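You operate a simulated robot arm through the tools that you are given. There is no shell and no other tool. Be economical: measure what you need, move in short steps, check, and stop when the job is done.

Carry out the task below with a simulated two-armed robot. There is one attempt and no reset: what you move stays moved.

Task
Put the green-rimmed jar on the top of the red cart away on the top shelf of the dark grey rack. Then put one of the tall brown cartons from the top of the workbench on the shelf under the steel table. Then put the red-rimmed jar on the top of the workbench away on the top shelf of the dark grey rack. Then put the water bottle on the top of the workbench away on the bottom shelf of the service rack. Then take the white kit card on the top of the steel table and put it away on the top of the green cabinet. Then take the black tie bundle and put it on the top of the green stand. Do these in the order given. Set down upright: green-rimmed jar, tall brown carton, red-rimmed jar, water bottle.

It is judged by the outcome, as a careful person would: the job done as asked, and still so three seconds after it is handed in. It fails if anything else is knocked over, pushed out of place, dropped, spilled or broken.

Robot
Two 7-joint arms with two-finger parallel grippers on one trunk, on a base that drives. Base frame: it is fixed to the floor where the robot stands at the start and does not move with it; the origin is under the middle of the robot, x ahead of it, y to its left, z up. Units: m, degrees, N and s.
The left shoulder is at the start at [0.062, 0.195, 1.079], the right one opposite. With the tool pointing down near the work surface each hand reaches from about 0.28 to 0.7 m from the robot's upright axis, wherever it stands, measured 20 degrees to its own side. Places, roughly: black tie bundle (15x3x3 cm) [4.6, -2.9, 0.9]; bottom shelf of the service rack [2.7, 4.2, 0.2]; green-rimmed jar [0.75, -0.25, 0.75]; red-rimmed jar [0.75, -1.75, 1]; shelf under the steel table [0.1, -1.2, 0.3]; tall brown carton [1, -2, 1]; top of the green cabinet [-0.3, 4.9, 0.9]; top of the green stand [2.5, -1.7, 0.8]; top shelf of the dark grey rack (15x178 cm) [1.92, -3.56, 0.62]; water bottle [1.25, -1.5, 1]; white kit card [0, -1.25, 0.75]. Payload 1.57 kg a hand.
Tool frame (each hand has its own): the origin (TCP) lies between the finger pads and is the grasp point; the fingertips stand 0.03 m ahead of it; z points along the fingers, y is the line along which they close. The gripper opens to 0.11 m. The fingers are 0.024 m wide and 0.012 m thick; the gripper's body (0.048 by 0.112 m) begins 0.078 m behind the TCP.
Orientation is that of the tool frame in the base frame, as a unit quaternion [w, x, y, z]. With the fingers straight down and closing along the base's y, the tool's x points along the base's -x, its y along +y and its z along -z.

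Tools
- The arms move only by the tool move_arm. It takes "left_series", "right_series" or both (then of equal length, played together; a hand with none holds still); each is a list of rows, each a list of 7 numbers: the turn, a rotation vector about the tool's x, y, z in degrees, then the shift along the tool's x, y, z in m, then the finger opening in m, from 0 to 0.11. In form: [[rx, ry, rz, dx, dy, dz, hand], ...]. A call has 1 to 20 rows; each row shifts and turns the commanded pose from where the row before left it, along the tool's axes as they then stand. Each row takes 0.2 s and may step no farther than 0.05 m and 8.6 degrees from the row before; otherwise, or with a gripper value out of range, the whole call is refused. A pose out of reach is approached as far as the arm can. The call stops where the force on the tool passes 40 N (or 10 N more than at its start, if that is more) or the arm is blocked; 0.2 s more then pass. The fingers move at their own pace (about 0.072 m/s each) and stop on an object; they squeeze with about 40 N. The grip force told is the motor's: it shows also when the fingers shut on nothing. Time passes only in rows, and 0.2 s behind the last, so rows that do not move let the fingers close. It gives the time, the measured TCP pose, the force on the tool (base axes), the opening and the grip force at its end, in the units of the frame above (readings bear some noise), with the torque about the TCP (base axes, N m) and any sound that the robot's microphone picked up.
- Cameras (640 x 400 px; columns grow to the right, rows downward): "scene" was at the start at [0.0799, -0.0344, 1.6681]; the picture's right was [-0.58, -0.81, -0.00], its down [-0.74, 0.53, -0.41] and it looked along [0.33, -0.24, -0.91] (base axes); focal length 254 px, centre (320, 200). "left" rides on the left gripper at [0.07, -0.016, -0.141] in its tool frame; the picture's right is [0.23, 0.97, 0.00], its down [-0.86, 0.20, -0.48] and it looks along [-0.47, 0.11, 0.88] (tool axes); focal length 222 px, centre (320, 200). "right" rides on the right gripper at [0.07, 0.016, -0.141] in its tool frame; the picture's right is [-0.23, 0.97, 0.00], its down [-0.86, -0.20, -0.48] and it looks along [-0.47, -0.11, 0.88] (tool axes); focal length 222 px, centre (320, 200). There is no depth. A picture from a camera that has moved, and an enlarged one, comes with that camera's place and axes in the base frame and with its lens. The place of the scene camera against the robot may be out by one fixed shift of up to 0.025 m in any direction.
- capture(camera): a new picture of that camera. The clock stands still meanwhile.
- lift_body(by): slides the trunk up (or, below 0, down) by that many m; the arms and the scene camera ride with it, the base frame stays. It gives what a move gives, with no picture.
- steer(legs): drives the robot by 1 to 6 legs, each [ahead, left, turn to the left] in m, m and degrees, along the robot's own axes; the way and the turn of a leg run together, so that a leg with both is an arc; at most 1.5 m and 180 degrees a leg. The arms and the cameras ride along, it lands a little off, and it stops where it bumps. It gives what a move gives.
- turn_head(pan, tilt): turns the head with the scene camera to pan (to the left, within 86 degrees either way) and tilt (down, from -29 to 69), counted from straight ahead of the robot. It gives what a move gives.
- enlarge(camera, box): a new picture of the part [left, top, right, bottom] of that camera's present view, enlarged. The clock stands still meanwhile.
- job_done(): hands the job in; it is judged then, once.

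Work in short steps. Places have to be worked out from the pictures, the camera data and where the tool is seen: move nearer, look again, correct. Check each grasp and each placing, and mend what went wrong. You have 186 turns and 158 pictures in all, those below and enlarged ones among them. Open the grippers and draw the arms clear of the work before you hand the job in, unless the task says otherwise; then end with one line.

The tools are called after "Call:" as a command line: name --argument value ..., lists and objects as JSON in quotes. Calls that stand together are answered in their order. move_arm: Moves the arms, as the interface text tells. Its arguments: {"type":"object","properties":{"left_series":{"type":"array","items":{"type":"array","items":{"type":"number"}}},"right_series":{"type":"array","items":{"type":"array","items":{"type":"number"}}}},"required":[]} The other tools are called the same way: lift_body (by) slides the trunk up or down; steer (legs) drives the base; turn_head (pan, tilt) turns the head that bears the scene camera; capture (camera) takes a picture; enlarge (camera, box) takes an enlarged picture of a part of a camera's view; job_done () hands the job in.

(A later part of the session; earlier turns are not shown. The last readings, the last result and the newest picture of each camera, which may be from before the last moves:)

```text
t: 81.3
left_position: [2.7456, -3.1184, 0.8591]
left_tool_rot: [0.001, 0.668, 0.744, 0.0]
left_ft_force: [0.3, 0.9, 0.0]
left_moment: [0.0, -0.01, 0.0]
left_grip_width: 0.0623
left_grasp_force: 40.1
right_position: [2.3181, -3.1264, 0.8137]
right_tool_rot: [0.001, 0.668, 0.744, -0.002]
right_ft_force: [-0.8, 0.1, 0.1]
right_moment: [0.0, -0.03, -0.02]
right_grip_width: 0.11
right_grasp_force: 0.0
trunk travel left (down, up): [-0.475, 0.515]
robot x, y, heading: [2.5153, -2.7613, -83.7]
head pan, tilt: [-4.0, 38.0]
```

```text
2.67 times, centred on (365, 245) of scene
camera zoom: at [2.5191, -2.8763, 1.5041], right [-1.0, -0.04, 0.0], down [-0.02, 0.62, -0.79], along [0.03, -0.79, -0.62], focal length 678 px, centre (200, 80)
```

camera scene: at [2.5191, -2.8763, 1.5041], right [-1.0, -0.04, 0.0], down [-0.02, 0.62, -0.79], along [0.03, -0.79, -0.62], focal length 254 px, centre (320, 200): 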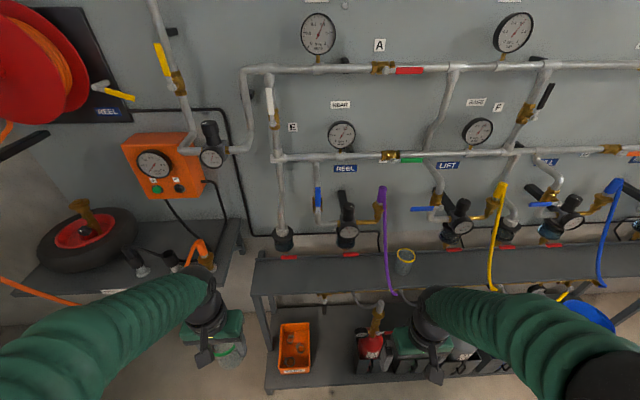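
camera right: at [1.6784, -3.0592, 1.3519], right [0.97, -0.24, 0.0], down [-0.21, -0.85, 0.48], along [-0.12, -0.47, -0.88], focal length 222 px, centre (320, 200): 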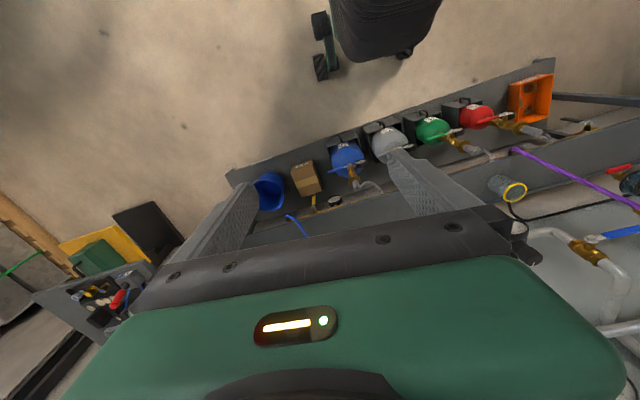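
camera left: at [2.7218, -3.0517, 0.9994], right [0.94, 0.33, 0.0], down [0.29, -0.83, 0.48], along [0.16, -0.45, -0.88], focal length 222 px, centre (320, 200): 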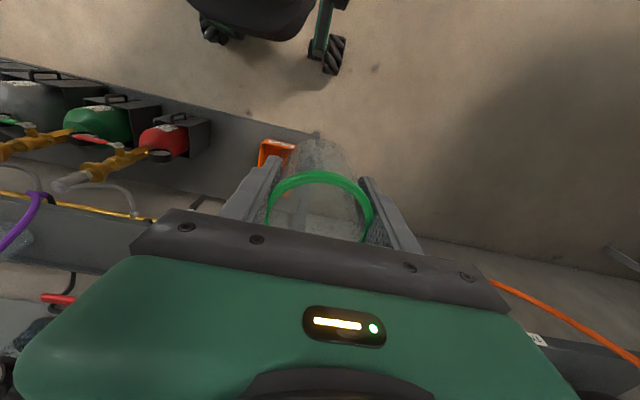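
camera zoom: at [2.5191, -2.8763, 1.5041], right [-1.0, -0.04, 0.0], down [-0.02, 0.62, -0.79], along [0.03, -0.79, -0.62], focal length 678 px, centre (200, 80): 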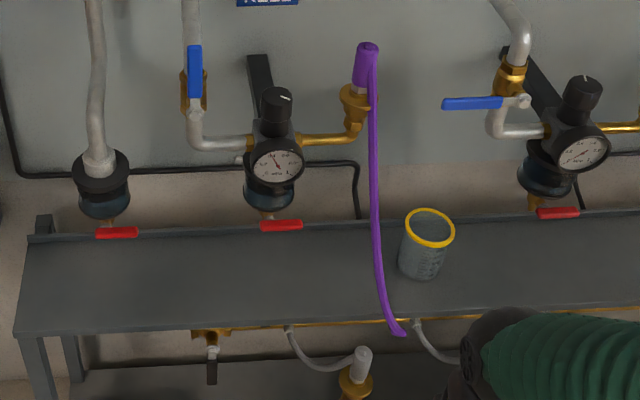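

The gap (cols ~131–246 of the zoom) is about 0.16 m; hand body needs 0.112, centred at x≈2.563. I drive 0.12 closer, shift the jar sideways in front of the gap and lower it to just above shelf height.

Call:
steer --legs '[[0.12, 0, 0]]'

Call:
move_arm --left_series '[[0, 0, 0, 0, -0.04, -0.02, 0.03], [0, 0, 0, 0, -0.04, 0.03, 0.03], [0, 0, 0, 0, -0.04, 0.03, 0.03], [0, 0, 0, 0, -0.04, 0.03, 0.03], [0, 0, 0, 0, -0.04, 0.03, 0.03], [0, 0, 0, 0, -0.02, 0.03, 0.03], [0, 0, 0, 0, 0, 0, 0.03]]' --right_series '[[0, 0, 0, 0, -0.04, -0.02, 0.11], [0, 0, 0, 0, -0.04, 0, 0.11], [0, 0, 0, 0, -0.04, 0, 0.11], [0, 0, 0, 0, -0.03, 0, 0.11], [0, 0, 0, 0, 0, 0, 0.11], [0, 0, 0, 0, 0, 0, 0.11], [0, 0, 0, 0, 0, 0, 0.11]]'

Call:
capture --camera "scene"

Call:
capture --camera "left"

```text
t: 82.5
left_position: [2.7601, -3.2386, 0.859]
left_tool_rot: [0.0, 0.667, 0.745, -0.002]
left_ft_force: [0.3, -0.6, -1.1]
left_moment: [0.02, 0.02, 0.04]
left_grip_width: 0.0621
left_grasp_force: 39.6
right_position: [2.3327, -3.2472, 0.8131]
right_tool_rot: [0.001, 0.669, 0.743, -0.001]
right_ft_force: [-0.6, -0.4, -0.3]
right_moment: [0.02, 0.0, 0.01]
right_grip_width: 0.1101
right_grasp_force: 0.0
trunk travel left (down, up): [-0.475, 0.515]
robot x, y, heading: [2.5278, -2.8825, -83.8]
head pan, tilt: [-4.0, 38.0]
```

```text
t: 84.1
left_position: [2.5422, -3.2636, 0.7266]
left_tool_rot: [0.0, 0.668, 0.744, -0.001]
left_ft_force: [0.4, -0.9, -0.4]
left_moment: [-0.01, -0.02, 0.0]
left_grip_width: 0.0622
left_grasp_force: 39.5
right_position: [2.1834, -3.2608, 0.8329]
right_tool_rot: [0.001, 0.669, 0.743, -0.002]
right_ft_force: [0.0, 1.0, -0.3]
right_moment: [-0.02, 0.04, 0.02]
right_grip_width: 0.1098
right_grasp_force: 0.0
trunk travel left (down, up): [-0.475, 0.515]
robot x, y, heading: [2.5308, -2.8786, -83.7]
head pan, tilt: [-4.0, 38.0]
```

```text
126 pictures are left
camera scene: at [2.5324, -2.996, 1.5042], right [-1.0, -0.04, 0.0], down [-0.02, 0.62, -0.79], along [0.03, -0.79, -0.62], focal length 254 px, centre (320, 200)
```

scene: 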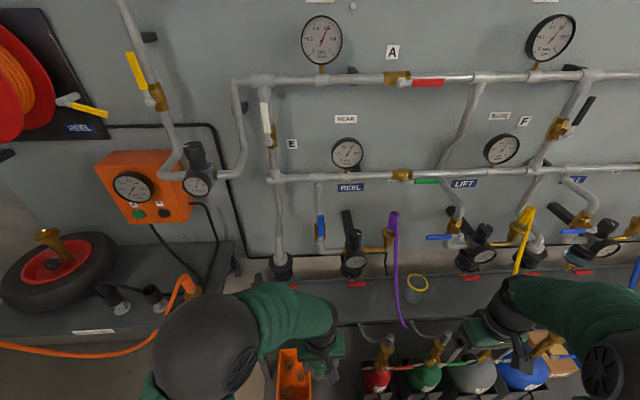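

```text
125 pictures are left
camera left: at [2.5194, -3.1963, 0.8686], right [0.94, 0.33, 0.0], down [0.29, -0.83, 0.48], along [0.16, -0.45, -0.88], focal length 222 px, centre (320, 200)
```

left: 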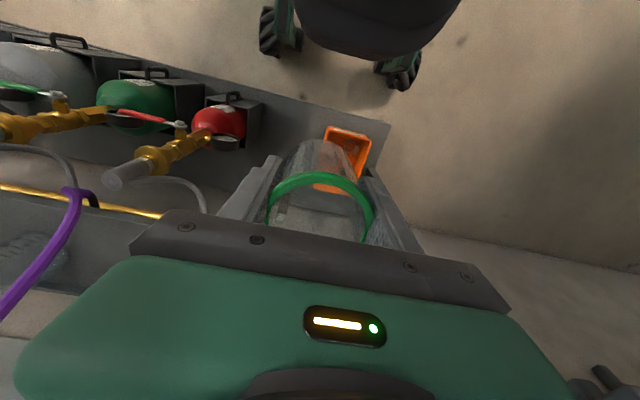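

Aligned: pushing straight forward 0.227 puts the jar over the shelf in the gap. I go forward in small steps and check.

Call:
move_arm --left_series '[[0, 0, 0, -0.03, 0, 0, 0.03], [0, 0, 0, -0.03, 0, 0, 0.03], [0, 0, 0, -0.03, 0, 0, 0.03], [0, 0, 0, -0.03, 0, 0, 0.03], [0, 0, 0, -0.03, 0, 0, 0.03], [0, 0, 0, -0.03, 0, 0, 0.03]]'

Call:
capture --camera "scene"

Call:
capture --camera "left"

```text
t: 85.5
left_position: [2.5585, -3.4192, 0.7288]
left_tool_rot: [-0.001, 0.671, 0.741, 0.002]
left_ft_force: [0.3, 0.7, -1.1]
left_moment: [-0.02, -0.01, 0.01]
left_grip_width: 0.0621
left_grasp_force: 40.0
right_position: [2.1841, -3.2463, 0.8378]
right_tool_rot: [0.006, 0.668, 0.744, -0.007]
right_ft_force: [0.6, -0.7, 0.3]
right_moment: [0.02, -0.01, -0.02]
right_grip_width: 0.1098
right_grasp_force: 0.0
trunk travel left (down, up): [-0.475, 0.515]
robot x, y, heading: [2.5316, -2.8791, -84.1]
head pan, tilt: [-4.0, 38.0]
```

```text
124 pictures are left
camera scene: at [2.5339, -2.9693, 1.505], right [-1.0, -0.04, 0.0], down [-0.02, 0.6, -0.8], along [0.03, -0.8, -0.6], focal length 254 px, centre (320, 200)
```

scene: 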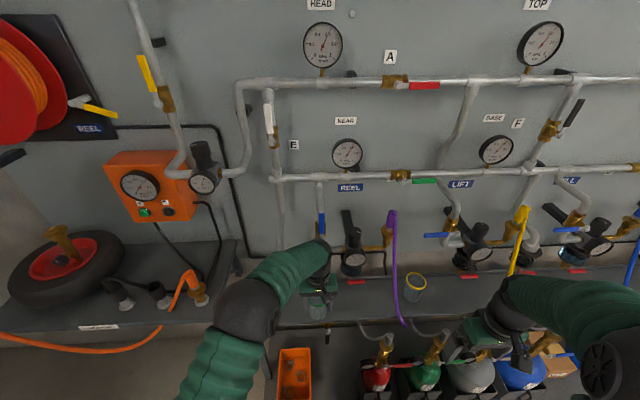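

```text
123 pictures are left
camera left: at [2.5341, -3.3527, 0.8692], right [0.95, 0.32, 0.0], down [0.28, -0.83, 0.48], along [0.16, -0.45, -0.88], focal length 222 px, centre (320, 200)
```

left: 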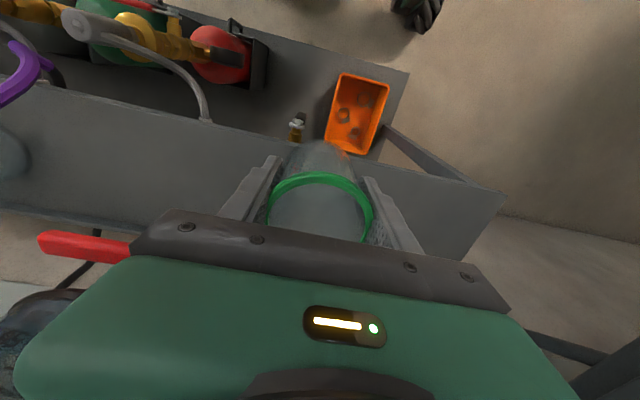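

The levers turn out to be near the back (y≈-3.55) and shelf front edge at y≈-3.42; the hand has clearance. Forward ~0.065 more.

Call:
move_arm --left_series '[[0, 0, 0, -0.025, 0, 0, 0.03], [0, 0, 0, -0.025, 0, 0, 0.03], [0, 0, 0, 0, 0, 0, 0.03], [0, 0, 0, 0, 0, 0, 0.03]]'

Call:
capture --camera "left"

```text
t: 86.7
left_position: [2.5819, -3.3905, 0.6918]
left_tool_rot: [-0.038, 0.671, 0.737, 0.069]
left_ft_force: [8.4, 7.2, -7.3]
left_moment: [-0.56, 0.73, 0.12]
left_grip_width: 0.0622
left_grasp_force: 40.3
right_position: [2.1951, -3.2389, 0.8392]
right_tool_rot: [0.003, 0.664, 0.747, -0.004]
right_ft_force: [-2.6, 3.7, 3.0]
right_moment: [-0.46, -0.28, 0.01]
right_grip_width: 0.1101
right_grasp_force: 0.2
trunk travel left (down, up): [-0.475, 0.515]
robot x, y, heading: [2.534, -2.8537, -83.1]
head pan, tilt: [-4.0, 38.0]
stopped in row 4 (left hand): the arm was blocked; the commanded pose is now the measured one
```

```text
122 pictures are left
camera left: at [2.5539, -3.3457, 0.8403], right [0.95, 0.31, 0.08], down [0.26, -0.9, 0.36], along [0.18, -0.32, -0.93], focal length 222 px, centre (320, 200)
```

left: 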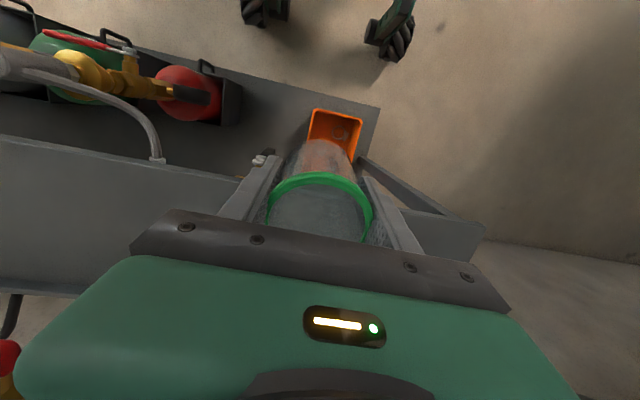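

Something blocks; the robot base even got pushed back. I look at what the arm touches before moving.

Call:
turn_head --pan 10 --tilt 50

Call:
capture --camera "scene"

Call:
capture --camera "right"

```text
t: 87.5
left_position: [2.5828, -3.4172, 0.6733]
left_tool_rot: [-0.054, 0.669, 0.738, 0.073]
left_ft_force: [12.6, 121.0, -26.0]
left_moment: [-10.88, 2.65, 6.28]
left_grip_width: 0.0621
left_grasp_force: 39.7
right_position: [2.2003, -3.259, 0.8317]
right_tool_rot: [-0.007, 0.667, 0.745, -0.004]
right_ft_force: [-0.6, 0.9, -0.6]
right_moment: [0.01, -0.04, 0.01]
right_grip_width: 0.11
right_grasp_force: 0.1
trunk travel left (down, up): [-0.475, 0.515]
robot x, y, heading: [2.5295, -2.8679, -83.5]
head pan, tilt: [10.0, 50.0]
```

```text
121 pictures are left
camera scene: at [2.5892, -2.9454, 1.487], right [-0.96, -0.28, 0.03], down [-0.23, 0.72, -0.65], along [0.16, -0.63, -0.76], focal length 254 px, centre (320, 200)
```

scene: 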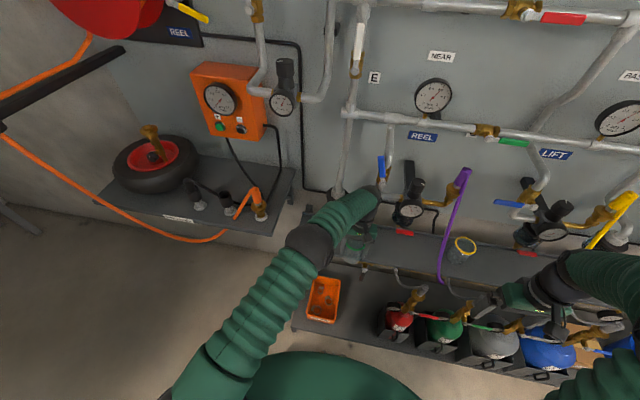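

```text
120 pictures are left
camera right: at [2.2117, -3.1877, 0.9716], right [0.99, -0.12, -0.02], down [-0.09, -0.87, 0.48], along [-0.07, -0.47, -0.88], focal length 222 px, centre (320, 200)
```

right: 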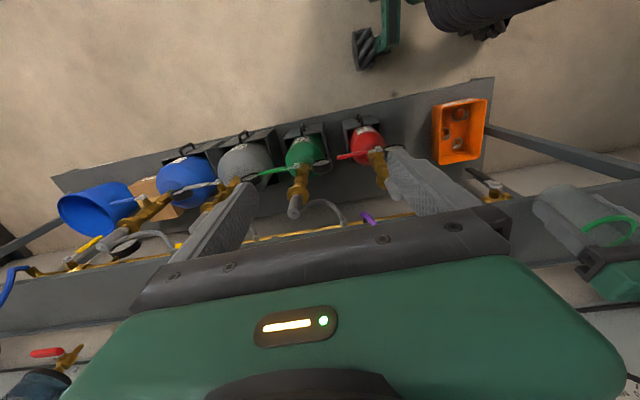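

A large +y force on the jar hand: back off at once, drawing toward me and up.

Call:
move_arm --left_series '[[0, 0, 0, 0.02, 0, -0.005, 0.03], [0, 0, 0, 0.03, 0, -0.01, 0.03], [0, 0, 0, 0.03, 0, -0.01, 0.03], [0, 0, 0, 0.03, 0, -0.01, 0.03], [0, 0, 0, 0.03, 0, 0, 0.03], [0, 0, 0, 0.03, 0, 0, 0.03]]'

Call:
capture --camera "left"

Call:
capture --camera "scene"

```text
t: 88.9
left_position: [2.5448, -3.2885, 0.742]
left_tool_rot: [-0.028, 0.678, 0.734, 0.039]
left_ft_force: [-0.1, 0.0, -0.5]
left_moment: [-0.03, -0.02, 0.02]
left_grip_width: 0.062
left_grasp_force: 39.7
right_position: [2.1883, -3.2667, 0.8205]
right_tool_rot: [-0.006, 0.667, 0.745, 0.007]
right_ft_force: [0.0, 0.2, -0.6]
right_moment: [-0.01, -0.03, 0.03]
right_grip_width: 0.1101
right_grasp_force: 0.1
trunk travel left (down, up): [-0.475, 0.515]
robot x, y, heading: [2.5304, -2.869, -83.6]
head pan, tilt: [10.0, 50.0]
```

```text
119 pictures are left
camera left: at [2.5216, -3.235, 0.8881], right [0.95, 0.3, 0.04], down [0.26, -0.88, 0.4], along [0.16, -0.37, -0.92], focal length 222 px, centre (320, 200)
```

left: 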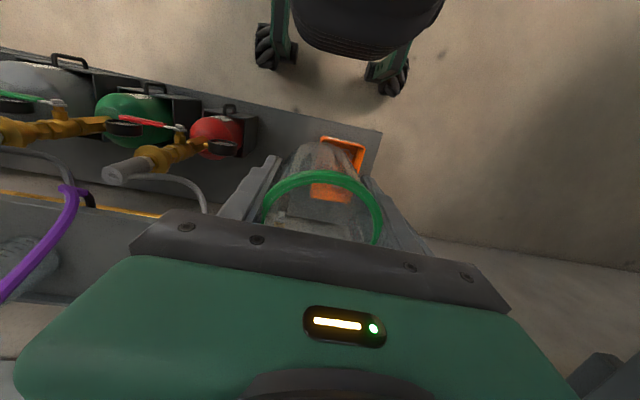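

```text
118 pictures are left
camera scene: at [2.5507, -2.9681, 1.4874], right [-0.96, -0.28, 0.0], down [-0.22, 0.73, -0.64], along [0.18, -0.62, -0.77], focal length 254 px, centre (320, 200)
```

scene: 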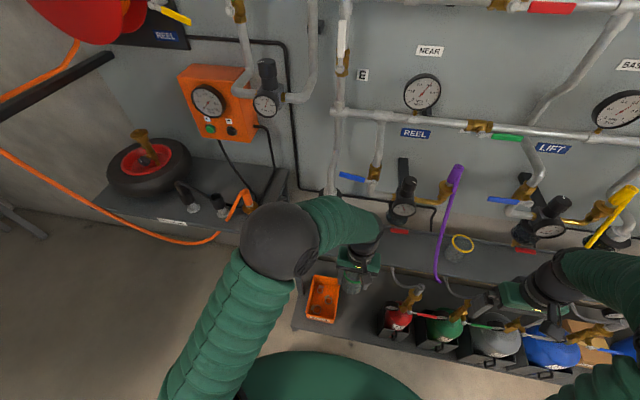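

The blue lever on the REEL valve looks turned compared to before. Zoom to check.

Call:
enlarge --camera "scene" --box '[290, 120, 480, 239]'

```text
3.36 times, centred on (385, 180) of scene
camera zoom: at [2.5507, -2.9681, 1.4874], right [-0.96, -0.28, 0.0], down [-0.22, 0.73, -0.64], along [0.18, -0.62, -0.77], focal length 855 px, centre (102, 269)
```

zoom: 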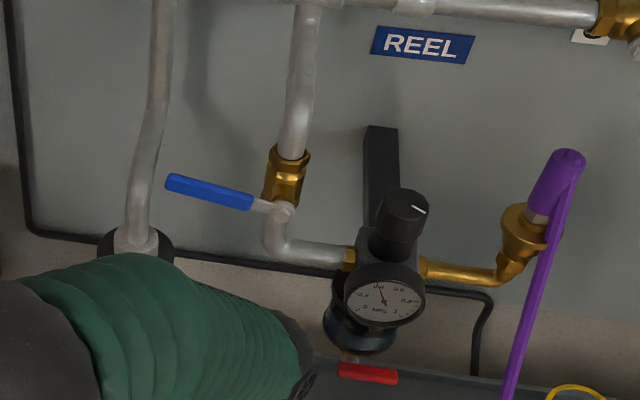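

I turned that valve lever; I'll restore it later. For a safe insertion I'll regrasp the jar with a 45° tilted hand, so I back off, straighten the hand, and set the jar on the open floor.

Call:
steer --legs '[[-0.3, 0, 0]]'

Call:
move_arm --left_series '[[0, -5.5, 0, 0, 0, 0, 0.03], [0, 0, 0, 0, 0.03, 0, 0.03], [0, 0, 0, 0, 0.03, 0, 0.03], [0, 0, 0, 0, 0.03, 0, 0.03], [0, 0, 0, 0, 0, 0, 0.03]]'

Call:
lift_body --by -0.4

Call:
turn_head --pan 10 --tilt 55

Call:
capture --camera "scene"

Call:
capture --camera "left"

```text
t: 90.9
left_position: [2.517, -2.9946, 0.7393]
left_tool_rot: [-0.031, 0.674, 0.737, 0.039]
left_ft_force: [-0.4, -0.1, -0.9]
left_moment: [0.0, 0.02, 0.03]
left_grip_width: 0.062
left_grasp_force: 40.3
right_position: [2.1583, -2.9778, 0.8228]
right_tool_rot: [-0.007, 0.663, 0.748, 0.006]
right_ft_force: [-0.1, 0.4, 0.7]
right_moment: [-0.03, 0.03, -0.04]
right_grip_width: 0.1102
right_grasp_force: 0.0
trunk travel left (down, up): [-0.475, 0.515]
robot x, y, heading: [2.5002, -2.5712, -83.2]
head pan, tilt: [10.0, 50.0]
```

```text
t: 92.1
left_position: [2.6065, -2.985, 0.7414]
left_tool_rot: [0.005, 0.675, 0.738, 0.007]
left_ft_force: [-0.2, 0.8, -0.8]
left_moment: [-0.01, 0.02, 0.0]
left_grip_width: 0.0621
left_grasp_force: 40.2
right_position: [2.1592, -2.9756, 0.8228]
right_tool_rot: [-0.008, 0.664, 0.747, 0.005]
right_ft_force: [-0.1, 0.2, 0.4]
right_moment: [-0.01, 0.04, -0.03]
right_grip_width: 0.1101
right_grasp_force: 0.1
trunk travel left (down, up): [-0.475, 0.515]
robot x, y, heading: [2.4951, -2.5734, -83.2]
head pan, tilt: [10.0, 50.0]
```

```text
t: 95.9
left_position: [2.6083, -2.9849, 0.3408]
left_tool_rot: [0.005, 0.675, 0.738, 0.007]
left_ft_force: [-0.2, 0.0, -1.2]
left_moment: [0.01, 0.01, 0.0]
left_grip_width: 0.0622
left_grasp_force: 40.2
right_position: [2.1578, -2.9766, 0.4222]
right_tool_rot: [-0.008, 0.663, 0.749, 0.007]
right_ft_force: [-0.5, 0.0, 0.1]
right_moment: [-0.01, -0.02, 0.03]
right_grip_width: 0.1101
right_grasp_force: 0.0
trunk travel left (down, up): [-0.075, 0.915]
robot x, y, heading: [2.4916, -2.5767, -83.1]
head pan, tilt: [10.0, 50.0]
```

```text
t: 96.6
left_position: [2.6071, -2.9853, 0.3418]
left_tool_rot: [0.006, 0.675, 0.738, 0.007]
left_ft_force: [-0.8, -1.1, 0.3]
left_moment: [0.0, 0.0, -0.01]
left_grip_width: 0.0623
left_grasp_force: 40.5
right_position: [2.1597, -2.9761, 0.4231]
right_tool_rot: [-0.008, 0.663, 0.749, 0.007]
right_ft_force: [-0.1, 0.1, -0.1]
right_moment: [0.04, -0.01, 0.01]
right_grip_width: 0.1098
right_grasp_force: 0.0
trunk travel left (down, up): [-0.075, 0.915]
robot x, y, heading: [2.4932, -2.5755, -83.2]
head pan, tilt: [10.0, 55.0]
```

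```text
116 pictures are left
camera scene: at [2.5178, -2.6712, 1.0805], right [-0.96, -0.29, 0.0], down [-0.24, 0.78, -0.57], along [0.17, -0.55, -0.82], focal length 254 px, centre (320, 200)
```

scene: 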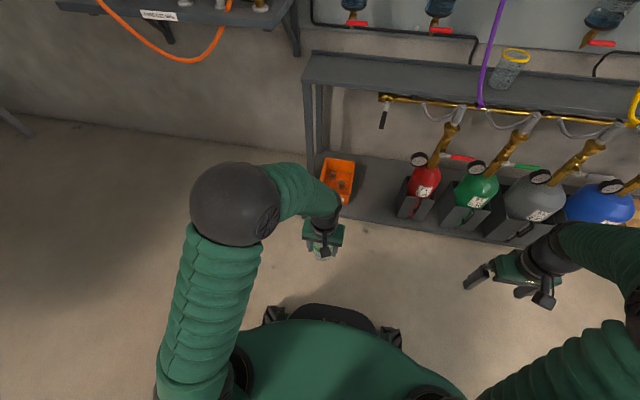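

```text
115 pictures are left
camera left: at [2.5815, -2.9192, 0.4817], right [0.95, 0.31, 0.02], down [0.27, -0.84, 0.48], along [0.17, -0.45, -0.88], focal length 222 px, centre (320, 200)
```

left: 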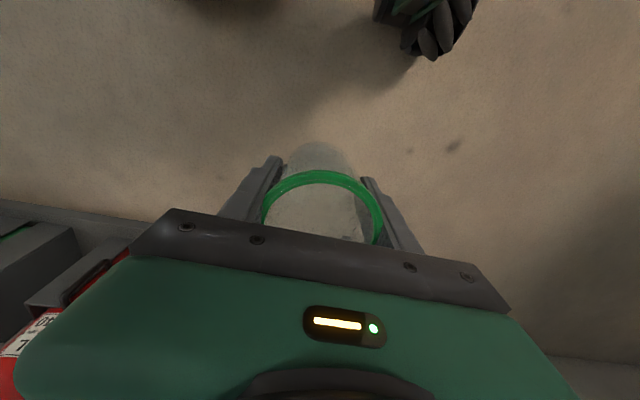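

Low view shows the shelf clear. Lower the jar toward the floor, then feel for contact.

Call:
move_arm --left_series '[[0, 0, 0, 0, 0, 0.04, 0.03], [0, 0, 0, 0, 0, 0.04, 0.03], [0, 0, 0, 0, 0, 0.04, 0.03], [0, 0, 0, 0, 0, 0.04, 0.03], [0, 0, 0, 0, 0, 0.04, 0.03], [0, 0, 0, 0, 0, 0.04, 0.03], [0, 0, 0, 0, 0, 0.01, 0.03], [0, 0, 0, 0, 0, 0, 0.03]]'

Call:
enlarge --camera "scene" --box '[240, 180, 400, 280]'

```text
t: 98.4
left_position: [2.6112, -2.9838, 0.0914]
left_tool_rot: [0.006, 0.675, 0.738, 0.007]
left_ft_force: [-0.1, -0.1, -1.0]
left_moment: [0.0, 0.0, -0.03]
left_grip_width: 0.0619
left_grasp_force: 39.9
right_position: [2.1589, -2.9761, 0.4223]
right_tool_rot: [-0.007, 0.664, 0.748, 0.006]
right_ft_force: [0.6, 0.7, 0.2]
right_moment: [-0.03, -0.03, 0.01]
right_grip_width: 0.1101
right_grasp_force: 0.1
trunk travel left (down, up): [-0.075, 0.915]
robot x, y, heading: [2.4948, -2.5754, -82.9]
head pan, tilt: [10.0, 55.0]
```

```text
4.00 times, centred on (320, 230) of scene
camera zoom: at [2.5177, -2.6715, 1.0804], right [-0.96, -0.29, 0.0], down [-0.24, 0.78, -0.57], along [0.17, -0.55, -0.82], focal length 1017 px, centre (320, 80)
```

zoom: 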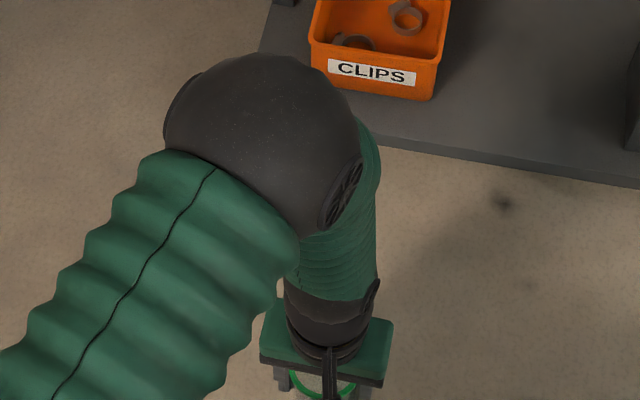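

Continue down in fine steps.

Call:
move_arm --left_series '[[0, 0, 0, 0, 0, 0.006, 0.03], [0, 0, 0, 0, 0, 0.006, 0.03], [0, 0, 0, 0, 0, 0.006, 0.03], [0, 0, 0, 0, 0, 0.005, 0.03], [0, 0, 0, 0, 0, 0, 0.03]]'

```text
t: 99.6
left_position: [2.6128, -2.9849, 0.0677]
left_tool_rot: [0.005, 0.675, 0.738, 0.008]
left_ft_force: [-0.5, 0.4, -0.7]
left_moment: [0.03, -0.03, 0.01]
left_grip_width: 0.0622
left_grasp_force: 40.1
right_position: [2.1596, -2.9772, 0.4214]
right_tool_rot: [-0.007, 0.663, 0.748, 0.007]
right_ft_force: [-0.4, 0.0, 0.1]
right_moment: [-0.02, 0.0, 0.02]
right_grip_width: 0.1097
right_grasp_force: 0.1
trunk travel left (down, up): [-0.075, 0.915]
robot x, y, heading: [2.4974, -2.5751, -83.1]
head pan, tilt: [10.0, 55.0]
```

Call:
move_arm --left_series '[[0, 0, 0, 0, 0, 0.003, 0.03], [0, 0, 0, 0, 0, 0.003, 0.03], [0, 0, 0, 0, 0, 0.003, 0.03], [0, 0, 0, 0, 0, 0.003, 0.03]]'

```text
t: 100.6
left_position: [2.6104, -2.9844, 0.056]
left_tool_rot: [0.005, 0.675, 0.738, 0.006]
left_ft_force: [-0.3, 0.4, -0.2]
left_moment: [-0.02, 0.0, 0.0]
left_grip_width: 0.0621
left_grasp_force: 39.7
right_position: [2.1602, -2.9765, 0.4228]
right_tool_rot: [-0.006, 0.663, 0.749, 0.007]
right_ft_force: [-0.1, 0.0, 0.1]
right_moment: [0.01, 0.01, 0.0]
right_grip_width: 0.1103
right_grasp_force: 0.1
trunk travel left (down, up): [-0.075, 0.915]
robot x, y, heading: [2.496, -2.5727, -83.0]
head pan, tilt: [10.0, 55.0]
```

No contact yet (jar likely slid up in the grip a bit); continue slowly.

Call:
move_arm --left_series '[[0, 0, 0, 0, 0, 0.003, 0.03], [0, 0, 0, 0, 0, 0.003, 0.03], [0, 0, 0, 0, 0, 0.003, 0.03], [0, 0, 0, 0, 0, 0.002, 0.03]]'

Call:
capture --camera "left"

```text
t: 101.6
left_position: [2.6124, -2.9841, 0.0468]
left_tool_rot: [0.006, 0.675, 0.738, 0.008]
left_ft_force: [0.8, 3.1, 23.3]
left_moment: [0.64, 0.26, -0.09]
left_grip_width: 0.0621
left_grasp_force: 40.1
right_position: [2.1584, -2.9754, 0.4232]
right_tool_rot: [-0.007, 0.663, 0.748, 0.007]
right_ft_force: [-0.3, 0.1, -0.2]
right_moment: [0.03, 0.03, 0.02]
right_grip_width: 0.1101
right_grasp_force: 0.1
trunk travel left (down, up): [-0.075, 0.915]
robot x, y, heading: [2.4963, -2.5719, -83.0]
head pan, tilt: [10.0, 55.0]
```

```text
113 pictures are left
camera left: at [2.5862, -2.9183, 0.1872], right [0.95, 0.31, 0.02], down [0.27, -0.84, 0.48], along [0.17, -0.45, -0.88], focal length 222 px, centre (320, 200)
```

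left: 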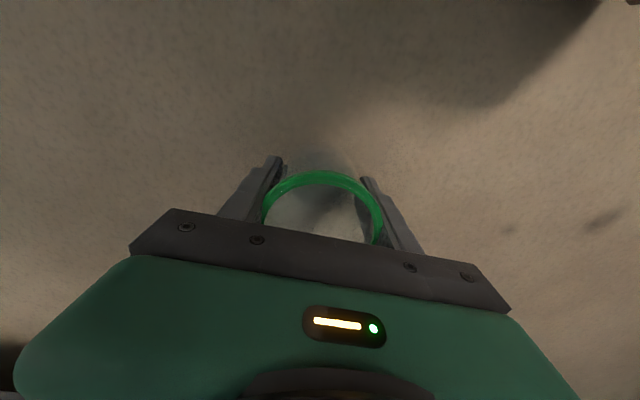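

Contact at z≈0.047. Release, lift off, and back the robot 0.17 m to make room for a tilted hand.

Call:
move_arm --left_series '[[0, 0, 0, 0, 0, 0, 0.09], [0, 0, 0, 0, 0, 0, 0.09], [0, 0, 0, 0, 0, 0, 0.09], [0, 0, 0, 0, 0, -0.03, 0.09], [0, 0, 0, 0, 0, -0.04, 0.09], [0, 0, 0, 0, 0, -0.04, 0.09], [0, 0, 0, 0, 0, -0.04, 0.09], [0, 0, 0, 0, 0, -0.04, 0.11], [0, 0, 0, 0, 0, -0.04, 0.11]]'

Call:
steer --legs '[[-0.17, 0, 0]]'

Call:
capture --camera "left"

Call:
capture --camera "scene"

```text
t: 103.6
left_position: [2.6077, -2.9842, 0.2732]
left_tool_rot: [0.005, 0.675, 0.738, 0.007]
left_ft_force: [-0.3, 0.9, -0.4]
left_moment: [0.01, -0.02, 0.03]
left_grip_width: 0.1099
left_grasp_force: 0.0
right_position: [2.1592, -2.9773, 0.4223]
right_tool_rot: [-0.007, 0.663, 0.748, 0.006]
right_ft_force: [0.9, 0.3, 0.3]
right_moment: [0.0, 0.01, 0.01]
right_grip_width: 0.11
right_grasp_force: 0.0
trunk travel left (down, up): [-0.075, 0.915]
robot x, y, heading: [2.4967, -2.5759, -83.1]
head pan, tilt: [10.0, 55.0]
```

```text
t: 105.1
left_position: [2.5863, -2.8142, 0.2742]
left_tool_rot: [0.005, 0.674, 0.739, 0.007]
left_ft_force: [1.2, -0.4, -0.5]
left_moment: [-0.03, -0.01, 0.0]
left_grip_width: 0.1103
left_grasp_force: 0.0
right_position: [2.1376, -2.8071, 0.4228]
right_tool_rot: [-0.006, 0.662, 0.749, 0.005]
right_ft_force: [0.3, -0.1, -0.2]
right_moment: [0.03, -0.01, 0.03]
right_grip_width: 0.11
right_grasp_force: 0.1
trunk travel left (down, up): [-0.075, 0.915]
robot x, y, heading: [2.4714, -2.4026, -82.7]
head pan, tilt: [10.0, 55.0]
```

```text
112 pictures are left
camera left: at [2.5609, -2.7485, 0.4142], right [0.95, 0.31, 0.02], down [0.27, -0.84, 0.48], along [0.17, -0.45, -0.88], focal length 222 px, centre (320, 200)
```

left: 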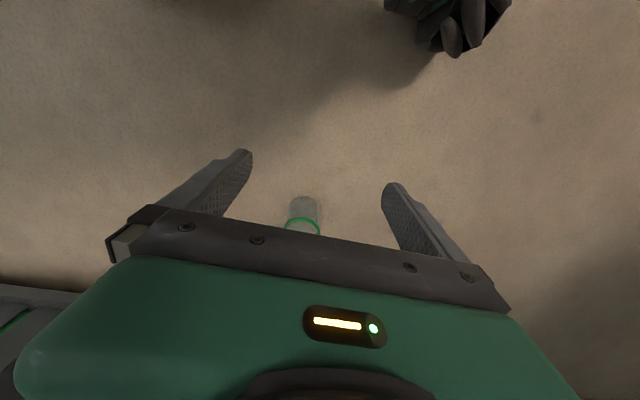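

```text
111 pictures are left
camera scene: at [2.4969, -2.5014, 1.0805], right [-0.96, -0.29, 0.0], down [-0.24, 0.78, -0.57], along [0.17, -0.55, -0.82], focal length 254 px, centre (320, 200)
```

scene: 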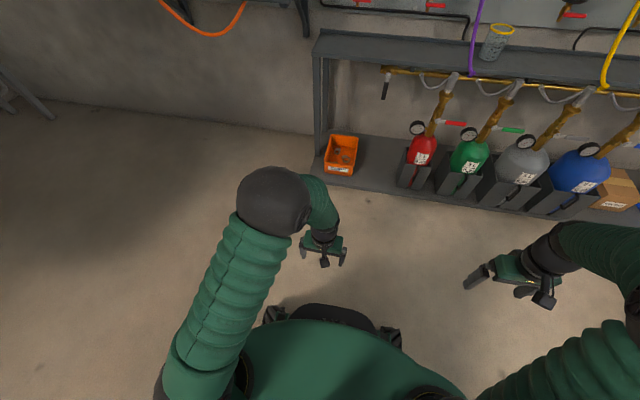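

Jar stands at about (2.61,-2.985). I tilt the left hand 45° (fingers pointing forward-down) and move to a pre-grasp behind the jar.

Call:
move_arm --left_series '[[0, -7.5, 0, 0, 0, 0, 0.11], [0, -7.5, 0, 0, 0, 0, 0.11], [0, -7.5, 0, 0, 0, 0, 0.11], [0, -7.5, 0, 0, 0, 0, 0.11], [0, -7.5, 0, 0, 0, 0, 0.11], [0, -7.5, 0, 0, 0, 0, 0.11], [0, 0, 0, 0.015, 0.002, 0.035, 0.11], [0, 0, 0, 0.015, 0.002, 0.035, 0.11], [0, 0, 0, 0, 0, 0, 0.11]]'

Call:
capture --camera "left"

Call:
capture --camera "scene"

```text
t: 106.0
left_position: [2.6598, -2.8335, 0.2867]
left_tool_rot: [0.189, 0.574, 0.783, -0.146]
left_ft_force: [0.7, -1.3, -0.2]
left_moment: [0.03, -0.01, 0.02]
left_grip_width: 0.1102
left_grasp_force: 0.1
right_position: [2.1393, -2.8064, 0.4245]
right_tool_rot: [-0.006, 0.663, 0.749, 0.005]
right_ft_force: [0.1, 0.2, -0.3]
right_moment: [0.0, -0.01, 0.01]
right_grip_width: 0.11
right_grasp_force: 0.0
trunk travel left (down, up): [-0.075, 0.915]
robot x, y, heading: [2.4774, -2.4072, -82.9]
head pan, tilt: [10.0, 55.0]
stopped in row 4 (left hand): the arm was blocked; the commanded pose is now the measured one
```

```text
110 pictures are left
camera left: at [2.6082, -2.7188, 0.379], right [0.87, 0.48, -0.12], down [0.36, -0.45, 0.82], along [0.34, -0.75, -0.56], focal length 222 px, centre (320, 200)
```

left: 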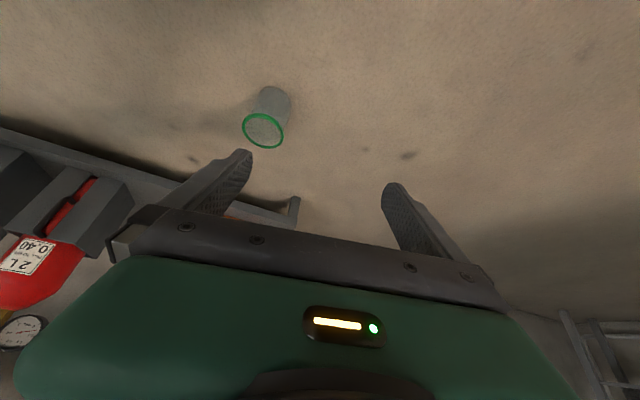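

```text
109 pictures are left
camera scene: at [2.4974, -2.5014, 1.0812], right [-0.96, -0.29, 0.0], down [-0.24, 0.78, -0.57], along [0.17, -0.55, -0.82], focal length 254 px, centre (320, 200)
```

scene: 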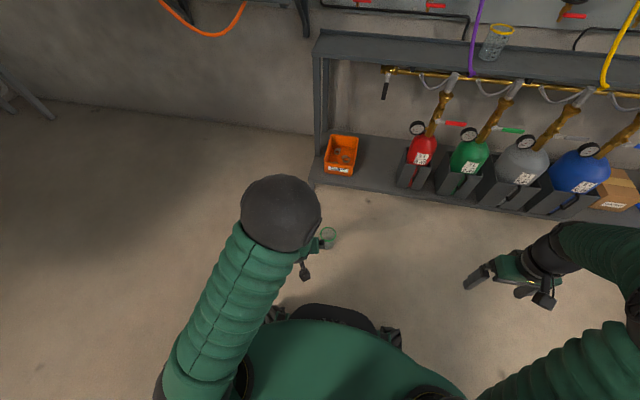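

The arm hit a joint limit at ~28° tilt because it is folded too close. I move out over the jar, undo the small yaw, and try to tilt further there.

Call:
move_arm --left_series '[[0, 0, 0, -0.009, -0.021, 0.024, 0.11], [0, 0, 0, -0.009, -0.021, 0.024, 0.11], [0, 0, 0, -0.008, -0.021, 0.024, 0.11], [0, 0, 0, -0.008, -0.022, 0.023, 0.11], [2.1, 0, 4, 0, 0, 0, 0.11], [2.1, 0, 4, 0, 0, 0, 0.11], [0, -5, 0, 0, 0, 0, 0.11], [0, -5, 0, 0, 0, 0, 0.11], [0, 0, 0, 0, 0, 0, 0.11]]'

Call:
capture --camera "left"

```text
t: 108.0
left_position: [2.608, -2.9311, 0.2195]
left_tool_rot: [0.243, 0.612, 0.722, -0.213]
left_ft_force: [0.9, -0.4, 0.2]
left_moment: [-0.01, -0.01, -0.01]
left_grip_width: 0.11
left_grasp_force: 0.0
right_position: [2.1391, -2.8063, 0.4248]
right_tool_rot: [-0.006, 0.663, 0.749, 0.006]
right_ft_force: [-0.9, 0.4, -1.2]
right_moment: [0.03, 0.04, -0.01]
right_grip_width: 0.11
right_grasp_force: 0.0
trunk travel left (down, up): [-0.075, 0.915]
robot x, y, heading: [2.4749, -2.4085, -83.1]
head pan, tilt: [10.0, 55.0]
```

```text
108 pictures are left
camera left: at [2.5708, -2.7959, 0.2885], right [0.93, 0.33, -0.15], down [0.27, -0.35, 0.9], along [0.25, -0.88, -0.41], focal length 222 px, centre (320, 200)
```

left: 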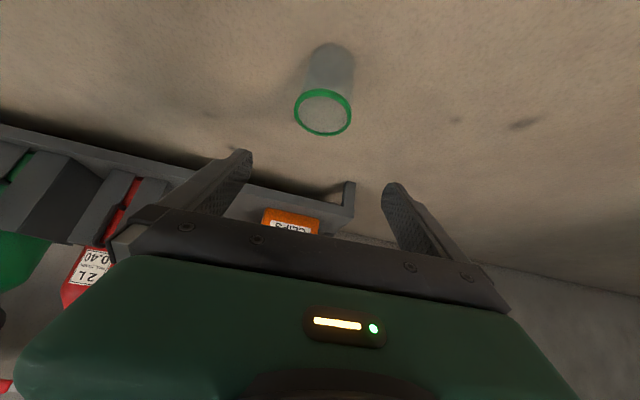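

Tilt is now ~38° and the jar is well aligned. Descend: first slide along tool x, then along the fingers to the jar, then close.

Call:
move_arm --left_series '[[0, 0, 0, 0.03, -0.002, 0, 0.11], [0, 0, 0, 0.0276, -0.002, 0, 0.11], [0, 0, 0, 0, 0, 0.03, 0.11], [0, 0, 0, 0, 0, 0.03, 0.11], [0, 0, 0, 0, 0, 0.03, 0.11], [0, 0, 0, 0, 0, 0.03, 0.11], [0, 0, 0, 0, 0, 0.02, 0.11], [0, 0, 0, 0, 0, 0.015, 0.11], [0, 0, 0, 0, 0, 0, 0.11]]'

Call:
capture --camera "left"

```text
t: 110.0
left_position: [2.5978, -2.9775, 0.0568]
left_tool_rot: [0.239, 0.623, 0.713, -0.215]
left_ft_force: [-0.7, -0.5, 0.2]
left_moment: [0.0, -0.03, 0.01]
left_grip_width: 0.1097
left_grasp_force: 0.0
right_position: [2.1387, -2.8047, 0.4237]
right_tool_rot: [-0.006, 0.663, 0.749, 0.006]
right_ft_force: [0.2, 1.1, -0.1]
right_moment: [0.0, 0.0, 0.02]
right_grip_width: 0.1102
right_grasp_force: 0.0
trunk travel left (down, up): [-0.075, 0.915]
robot x, y, heading: [2.4739, -2.4048, -83.4]
head pan, tilt: [10.0, 55.0]
```

```text
107 pictures are left
camera left: at [2.5625, -2.841, 0.1264], right [0.94, 0.31, -0.15], down [0.26, -0.36, 0.9], along [0.23, -0.88, -0.41], focal length 222 px, centre (320, 200)
```

left: 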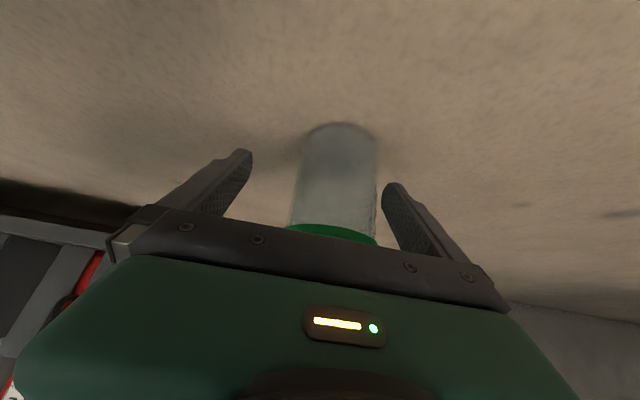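

Jar is ~1 cm to the right in view; shift, then close and lift slightly.

Call:
move_arm --left_series '[[0, 0, 0, 0, 0.011, 0, 0.11], [0, 0, 0, 0, 0, 0, 0.03], [0, 0, 0, 0, 0, 0, 0.03], [0, 0, 0, 0, 0, 0, 0.03], [0, 0, 0, 0, 0, 0, 0.03], [0, 0, 0, 0, 0, 0, 0.03], [0, 0, 0, -0.012, 0, -0.016, 0.03], [0, 0, 0, -0.018, 0, -0.024, 0.03], [0, 0, 0, -0.018, 0, -0.024, 0.03], [0, 0, 0, -0.018, 0, -0.024, 0.03], [0, 0, 0, -0.018, 0, -0.024, 0.03]]'

Call:
lift_body --by 0.4

Call:
capture --camera "left"

Call:
turn_head --pan -4 --tilt 45

Call:
capture --camera "scene"

```text
t: 112.4
left_position: [2.607, -2.9741, 0.1959]
left_tool_rot: [0.239, 0.623, 0.713, -0.214]
left_ft_force: [0.1, -0.3, -0.3]
left_moment: [0.02, -0.02, -0.02]
left_grip_width: 0.0629
left_grasp_force: 40.1
right_position: [2.139, -2.8059, 0.4223]
right_tool_rot: [-0.006, 0.663, 0.749, 0.005]
right_ft_force: [-0.2, 0.6, 0.6]
right_moment: [-0.03, 0.02, 0.01]
right_grip_width: 0.11
right_grasp_force: 0.0
trunk travel left (down, up): [-0.075, 0.915]
robot x, y, heading: [2.4739, -2.4012, -83.0]
head pan, tilt: [10.0, 55.0]
```

```text
t: 116.2
left_position: [2.6083, -2.9751, 0.5951]
left_tool_rot: [0.238, 0.623, 0.714, -0.214]
left_ft_force: [0.0, 0.1, -0.6]
left_moment: [-0.03, 0.0, -0.01]
left_grip_width: 0.0622
left_grasp_force: 39.9
right_position: [2.1381, -2.8075, 0.8237]
right_tool_rot: [-0.007, 0.663, 0.749, 0.007]
right_ft_force: [0.0, 1.2, 0.2]
right_moment: [0.02, 0.04, -0.01]
right_grip_width: 0.1102
right_grasp_force: 0.1
trunk travel left (down, up): [-0.475, 0.515]
robot x, y, heading: [2.4749, -2.4042, -82.9]
head pan, tilt: [10.0, 55.0]
```

```text
106 pictures are left
camera left: at [2.5725, -2.8385, 0.6656], right [0.94, 0.31, -0.15], down [0.26, -0.36, 0.9], along [0.22, -0.88, -0.41], focal length 222 px, centre (320, 200)
```

left: 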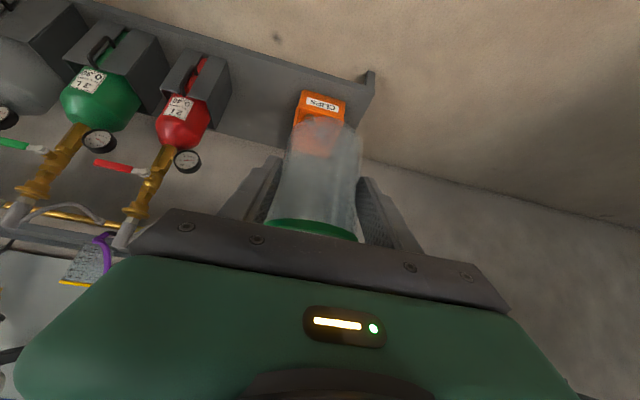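

```text
t: 117.0
left_position: [2.6083, -2.975, 0.5956]
left_tool_rot: [0.238, 0.623, 0.714, -0.214]
left_ft_force: [0.4, 1.1, 0.0]
left_moment: [0.04, 0.06, -0.01]
left_grip_width: 0.0622
left_grasp_force: 40.8
right_position: [2.1396, -2.8068, 0.8238]
right_tool_rot: [-0.006, 0.662, 0.75, 0.006]
right_ft_force: [0.7, -0.4, 0.7]
right_moment: [-0.01, 0.06, 0.0]
right_grip_width: 0.1101
right_grasp_force: 0.0
trunk travel left (down, up): [-0.475, 0.515]
robot x, y, heading: [2.473, -2.4018, -83.0]
head pan, tilt: [-4.0, 45.0]
```

```text
105 pictures are left
camera scene: at [2.4797, -2.5151, 1.4937], right [-1.0, -0.05, 0.0], down [-0.04, 0.71, -0.71], along [0.04, -0.7, -0.71], focal length 254 px, centre (320, 200)
```

scene: 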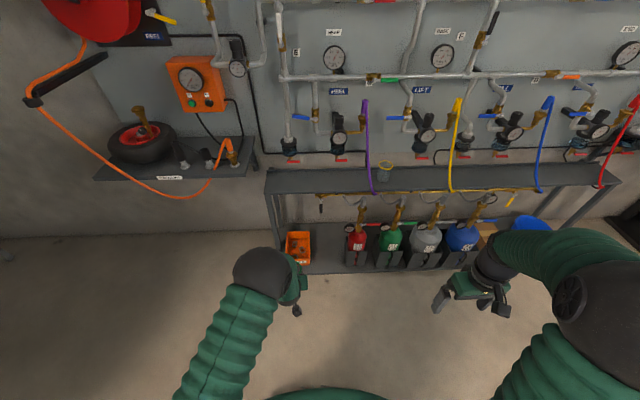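

Jar held at 38° tilt, base ≈0.057 below the TCP. Raise the trunk so it clears the shelf and drive in front of the gap.

Call:
lift_body --by 0.14

Call:
steer --legs '[[0.3, -0.09, 0], [0.1, 0, 0]]'

Call:
capture --camera "left"

Call:
capture --camera "scene"

```text
t: 118.7
left_position: [2.6078, -2.9762, 0.7359]
left_tool_rot: [0.239, 0.623, 0.713, -0.215]
left_ft_force: [-0.4, 0.4, -0.6]
left_moment: [0.0, 0.0, 0.0]
left_grip_width: 0.0622
left_grasp_force: 40.0
right_position: [2.1383, -2.807, 0.9628]
right_tool_rot: [-0.007, 0.662, 0.749, 0.006]
right_ft_force: [0.6, 0.4, -0.4]
right_moment: [0.04, -0.01, 0.0]
right_grip_width: 0.1098
right_grasp_force: 0.0
trunk travel left (down, up): [-0.615, 0.375]
robot x, y, heading: [2.477, -2.4039, -82.7]
head pan, tilt: [-4.0, 45.0]
```

```text
t: 121.5
left_position: [2.5678, -3.3812, 0.7357]
left_tool_rot: [0.239, 0.622, 0.714, -0.216]
left_ft_force: [0.5, 0.3, -0.1]
left_moment: [0.05, -0.01, 0.0]
left_grip_width: 0.0621
left_grasp_force: 41.2
right_position: [2.0976, -3.212, 0.9646]
right_tool_rot: [-0.007, 0.662, 0.749, 0.005]
right_ft_force: [0.0, -0.7, -0.2]
right_moment: [0.01, 0.01, 0.0]
right_grip_width: 0.1103
right_grasp_force: 0.0
trunk travel left (down, up): [-0.615, 0.375]
robot x, y, heading: [2.4334, -2.8072, -83.1]
head pan, tilt: [-4.0, 45.0]
```

```text
104 pictures are left
camera left: at [2.5322, -3.2445, 0.8054], right [0.94, 0.31, -0.15], down [0.26, -0.36, 0.9], along [0.22, -0.88, -0.41], focal length 222 px, centre (320, 200)
```

left: 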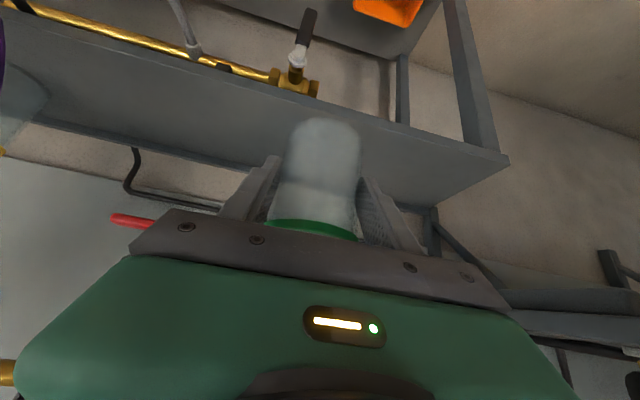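

```text
103 pictures are left
camera scene: at [2.4405, -2.9203, 1.6338], right [-1.0, -0.05, 0.0], down [-0.04, 0.71, -0.71], along [0.04, -0.7, -0.71], focal length 254 px, centre (320, 200)
```

scene: 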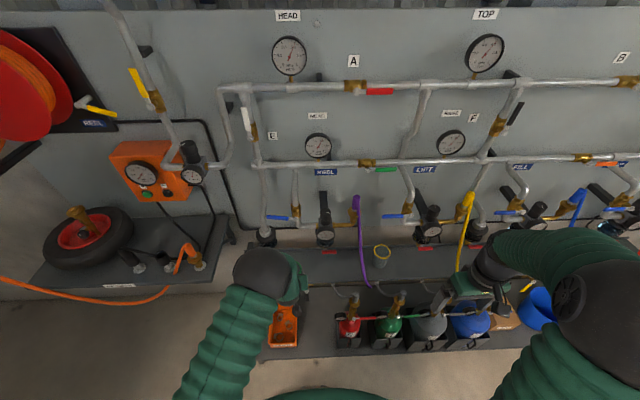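

The shelf is under/ahead of the jar; drive 0.10 m forward to bring the jar over mid-shelf.

Call:
steer --legs '[[0.1, 0, 0]]'

Call:
capture --camera "left"

```text
t: 122.7
left_position: [2.5772, -3.4797, 0.737]
left_tool_rot: [0.239, 0.623, 0.714, -0.214]
left_ft_force: [0.0, -0.1, -0.5]
left_moment: [0.0, -0.01, 0.0]
left_grip_width: 0.062
left_grasp_force: 39.7
right_position: [2.1072, -3.3105, 0.963]
right_tool_rot: [-0.006, 0.663, 0.748, 0.005]
right_ft_force: [-0.3, -0.2, -0.4]
right_moment: [0.0, 0.03, 0.02]
right_grip_width: 0.1102
right_grasp_force: 0.0
trunk travel left (down, up): [-0.615, 0.375]
robot x, y, heading: [2.4446, -2.9089, -83.1]
head pan, tilt: [-4.0, 45.0]
```

```text
102 pictures are left
camera left: at [2.5424, -3.3438, 0.806], right [0.94, 0.31, -0.15], down [0.26, -0.36, 0.9], along [0.22, -0.88, -0.41], focal length 222 px, centre (320, 200)
```

left: 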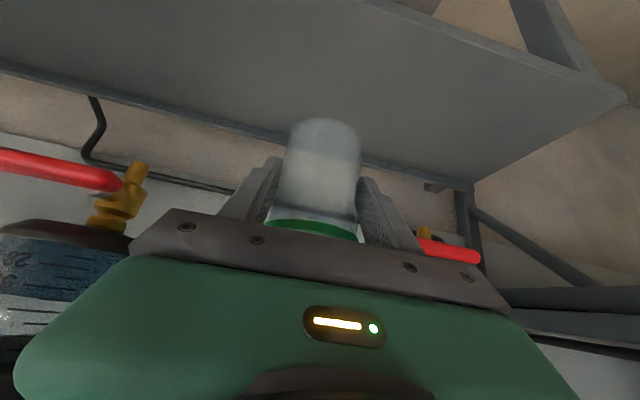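

Over mid-shelf, clear of both levers. Lower with the trunk, then feel for contact.

Call:
lift_body --by -0.05

Call:
move_arm --left_series '[[0, 0, 0, 0.0018, 0, 0.0024, 0.03], [0, 0, 0, 0.0018, 0, 0.0024, 0.03], [0, 0, 0, 0, 0, 0, 0.03]]'

Call:
capture --camera "left"

```text
t: 123.6
left_position: [2.5782, -3.4802, 0.6868]
left_tool_rot: [0.24, 0.622, 0.714, -0.215]
left_ft_force: [0.0, 0.4, 0.2]
left_moment: [0.01, 0.02, -0.04]
left_grip_width: 0.0621
left_grasp_force: 39.8
right_position: [2.1084, -3.3099, 0.9138]
right_tool_rot: [-0.006, 0.663, 0.748, 0.004]
right_ft_force: [-0.5, 0.0, -0.1]
right_moment: [-0.04, -0.01, 0.01]
right_grip_width: 0.1099
right_grasp_force: 0.1
trunk travel left (down, up): [-0.565, 0.425]
robot x, y, heading: [2.4468, -2.9115, -82.7]
head pan, tilt: [-4.0, 45.0]
```

```text
t: 124.4
left_position: [2.5784, -3.4801, 0.6813]
left_tool_rot: [0.239, 0.623, 0.713, -0.215]
left_ft_force: [0.8, -0.1, -0.6]
left_moment: [0.0, 0.01, 0.0]
left_grip_width: 0.0622
left_grasp_force: 40.1
right_position: [2.1092, -3.3104, 0.9135]
right_tool_rot: [-0.005, 0.663, 0.748, 0.005]
right_ft_force: [1.0, 0.0, 0.1]
right_moment: [0.0, 0.0, -0.01]
right_grip_width: 0.11
right_grasp_force: 0.1
trunk travel left (down, up): [-0.565, 0.425]
robot x, y, heading: [2.4467, -2.9099, -82.9]
head pan, tilt: [-4.0, 45.0]
```

```text
101 pictures are left
camera left: at [2.543, -3.3435, 0.7505], right [0.94, 0.31, -0.15], down [0.26, -0.36, 0.9], along [0.22, -0.88, -0.41], focal length 222 px, centre (320, 200)
```

left: 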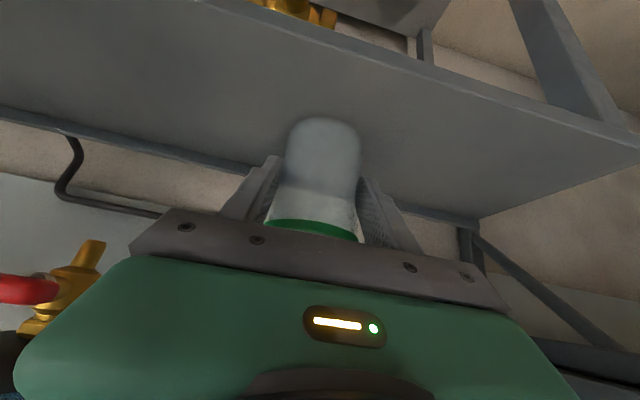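

Almost down; step further until a contact force shows.

Call:
move_arm --left_series '[[0, 0, 0, 0.0018, 0, 0.0024, 0.03], [0, 0, 0, 0.0018, 0, 0.0024, 0.03], [0, 0, 0, 0.0012, 0, 0.0016, 0.03], [0, 0, 0, 0, 0, 0, 0.03]]'

```text
t: 125.4
left_position: [2.5782, -3.481, 0.6773]
left_tool_rot: [0.242, 0.622, 0.712, -0.219]
left_ft_force: [1.5, 0.2, 29.8]
left_moment: [0.25, -0.46, -0.01]
left_grip_width: 0.0621
left_grasp_force: 39.7
right_position: [2.1085, -3.3069, 0.9151]
right_tool_rot: [-0.004, 0.663, 0.748, 0.004]
right_ft_force: [-0.2, 0.9, -0.4]
right_moment: [-0.04, 0.0, -0.01]
right_grip_width: 0.1099
right_grasp_force: 0.2
trunk travel left (down, up): [-0.565, 0.425]
robot x, y, heading: [2.4456, -2.9105, -83.0]
head pan, tilt: [-4.0, 45.0]
```

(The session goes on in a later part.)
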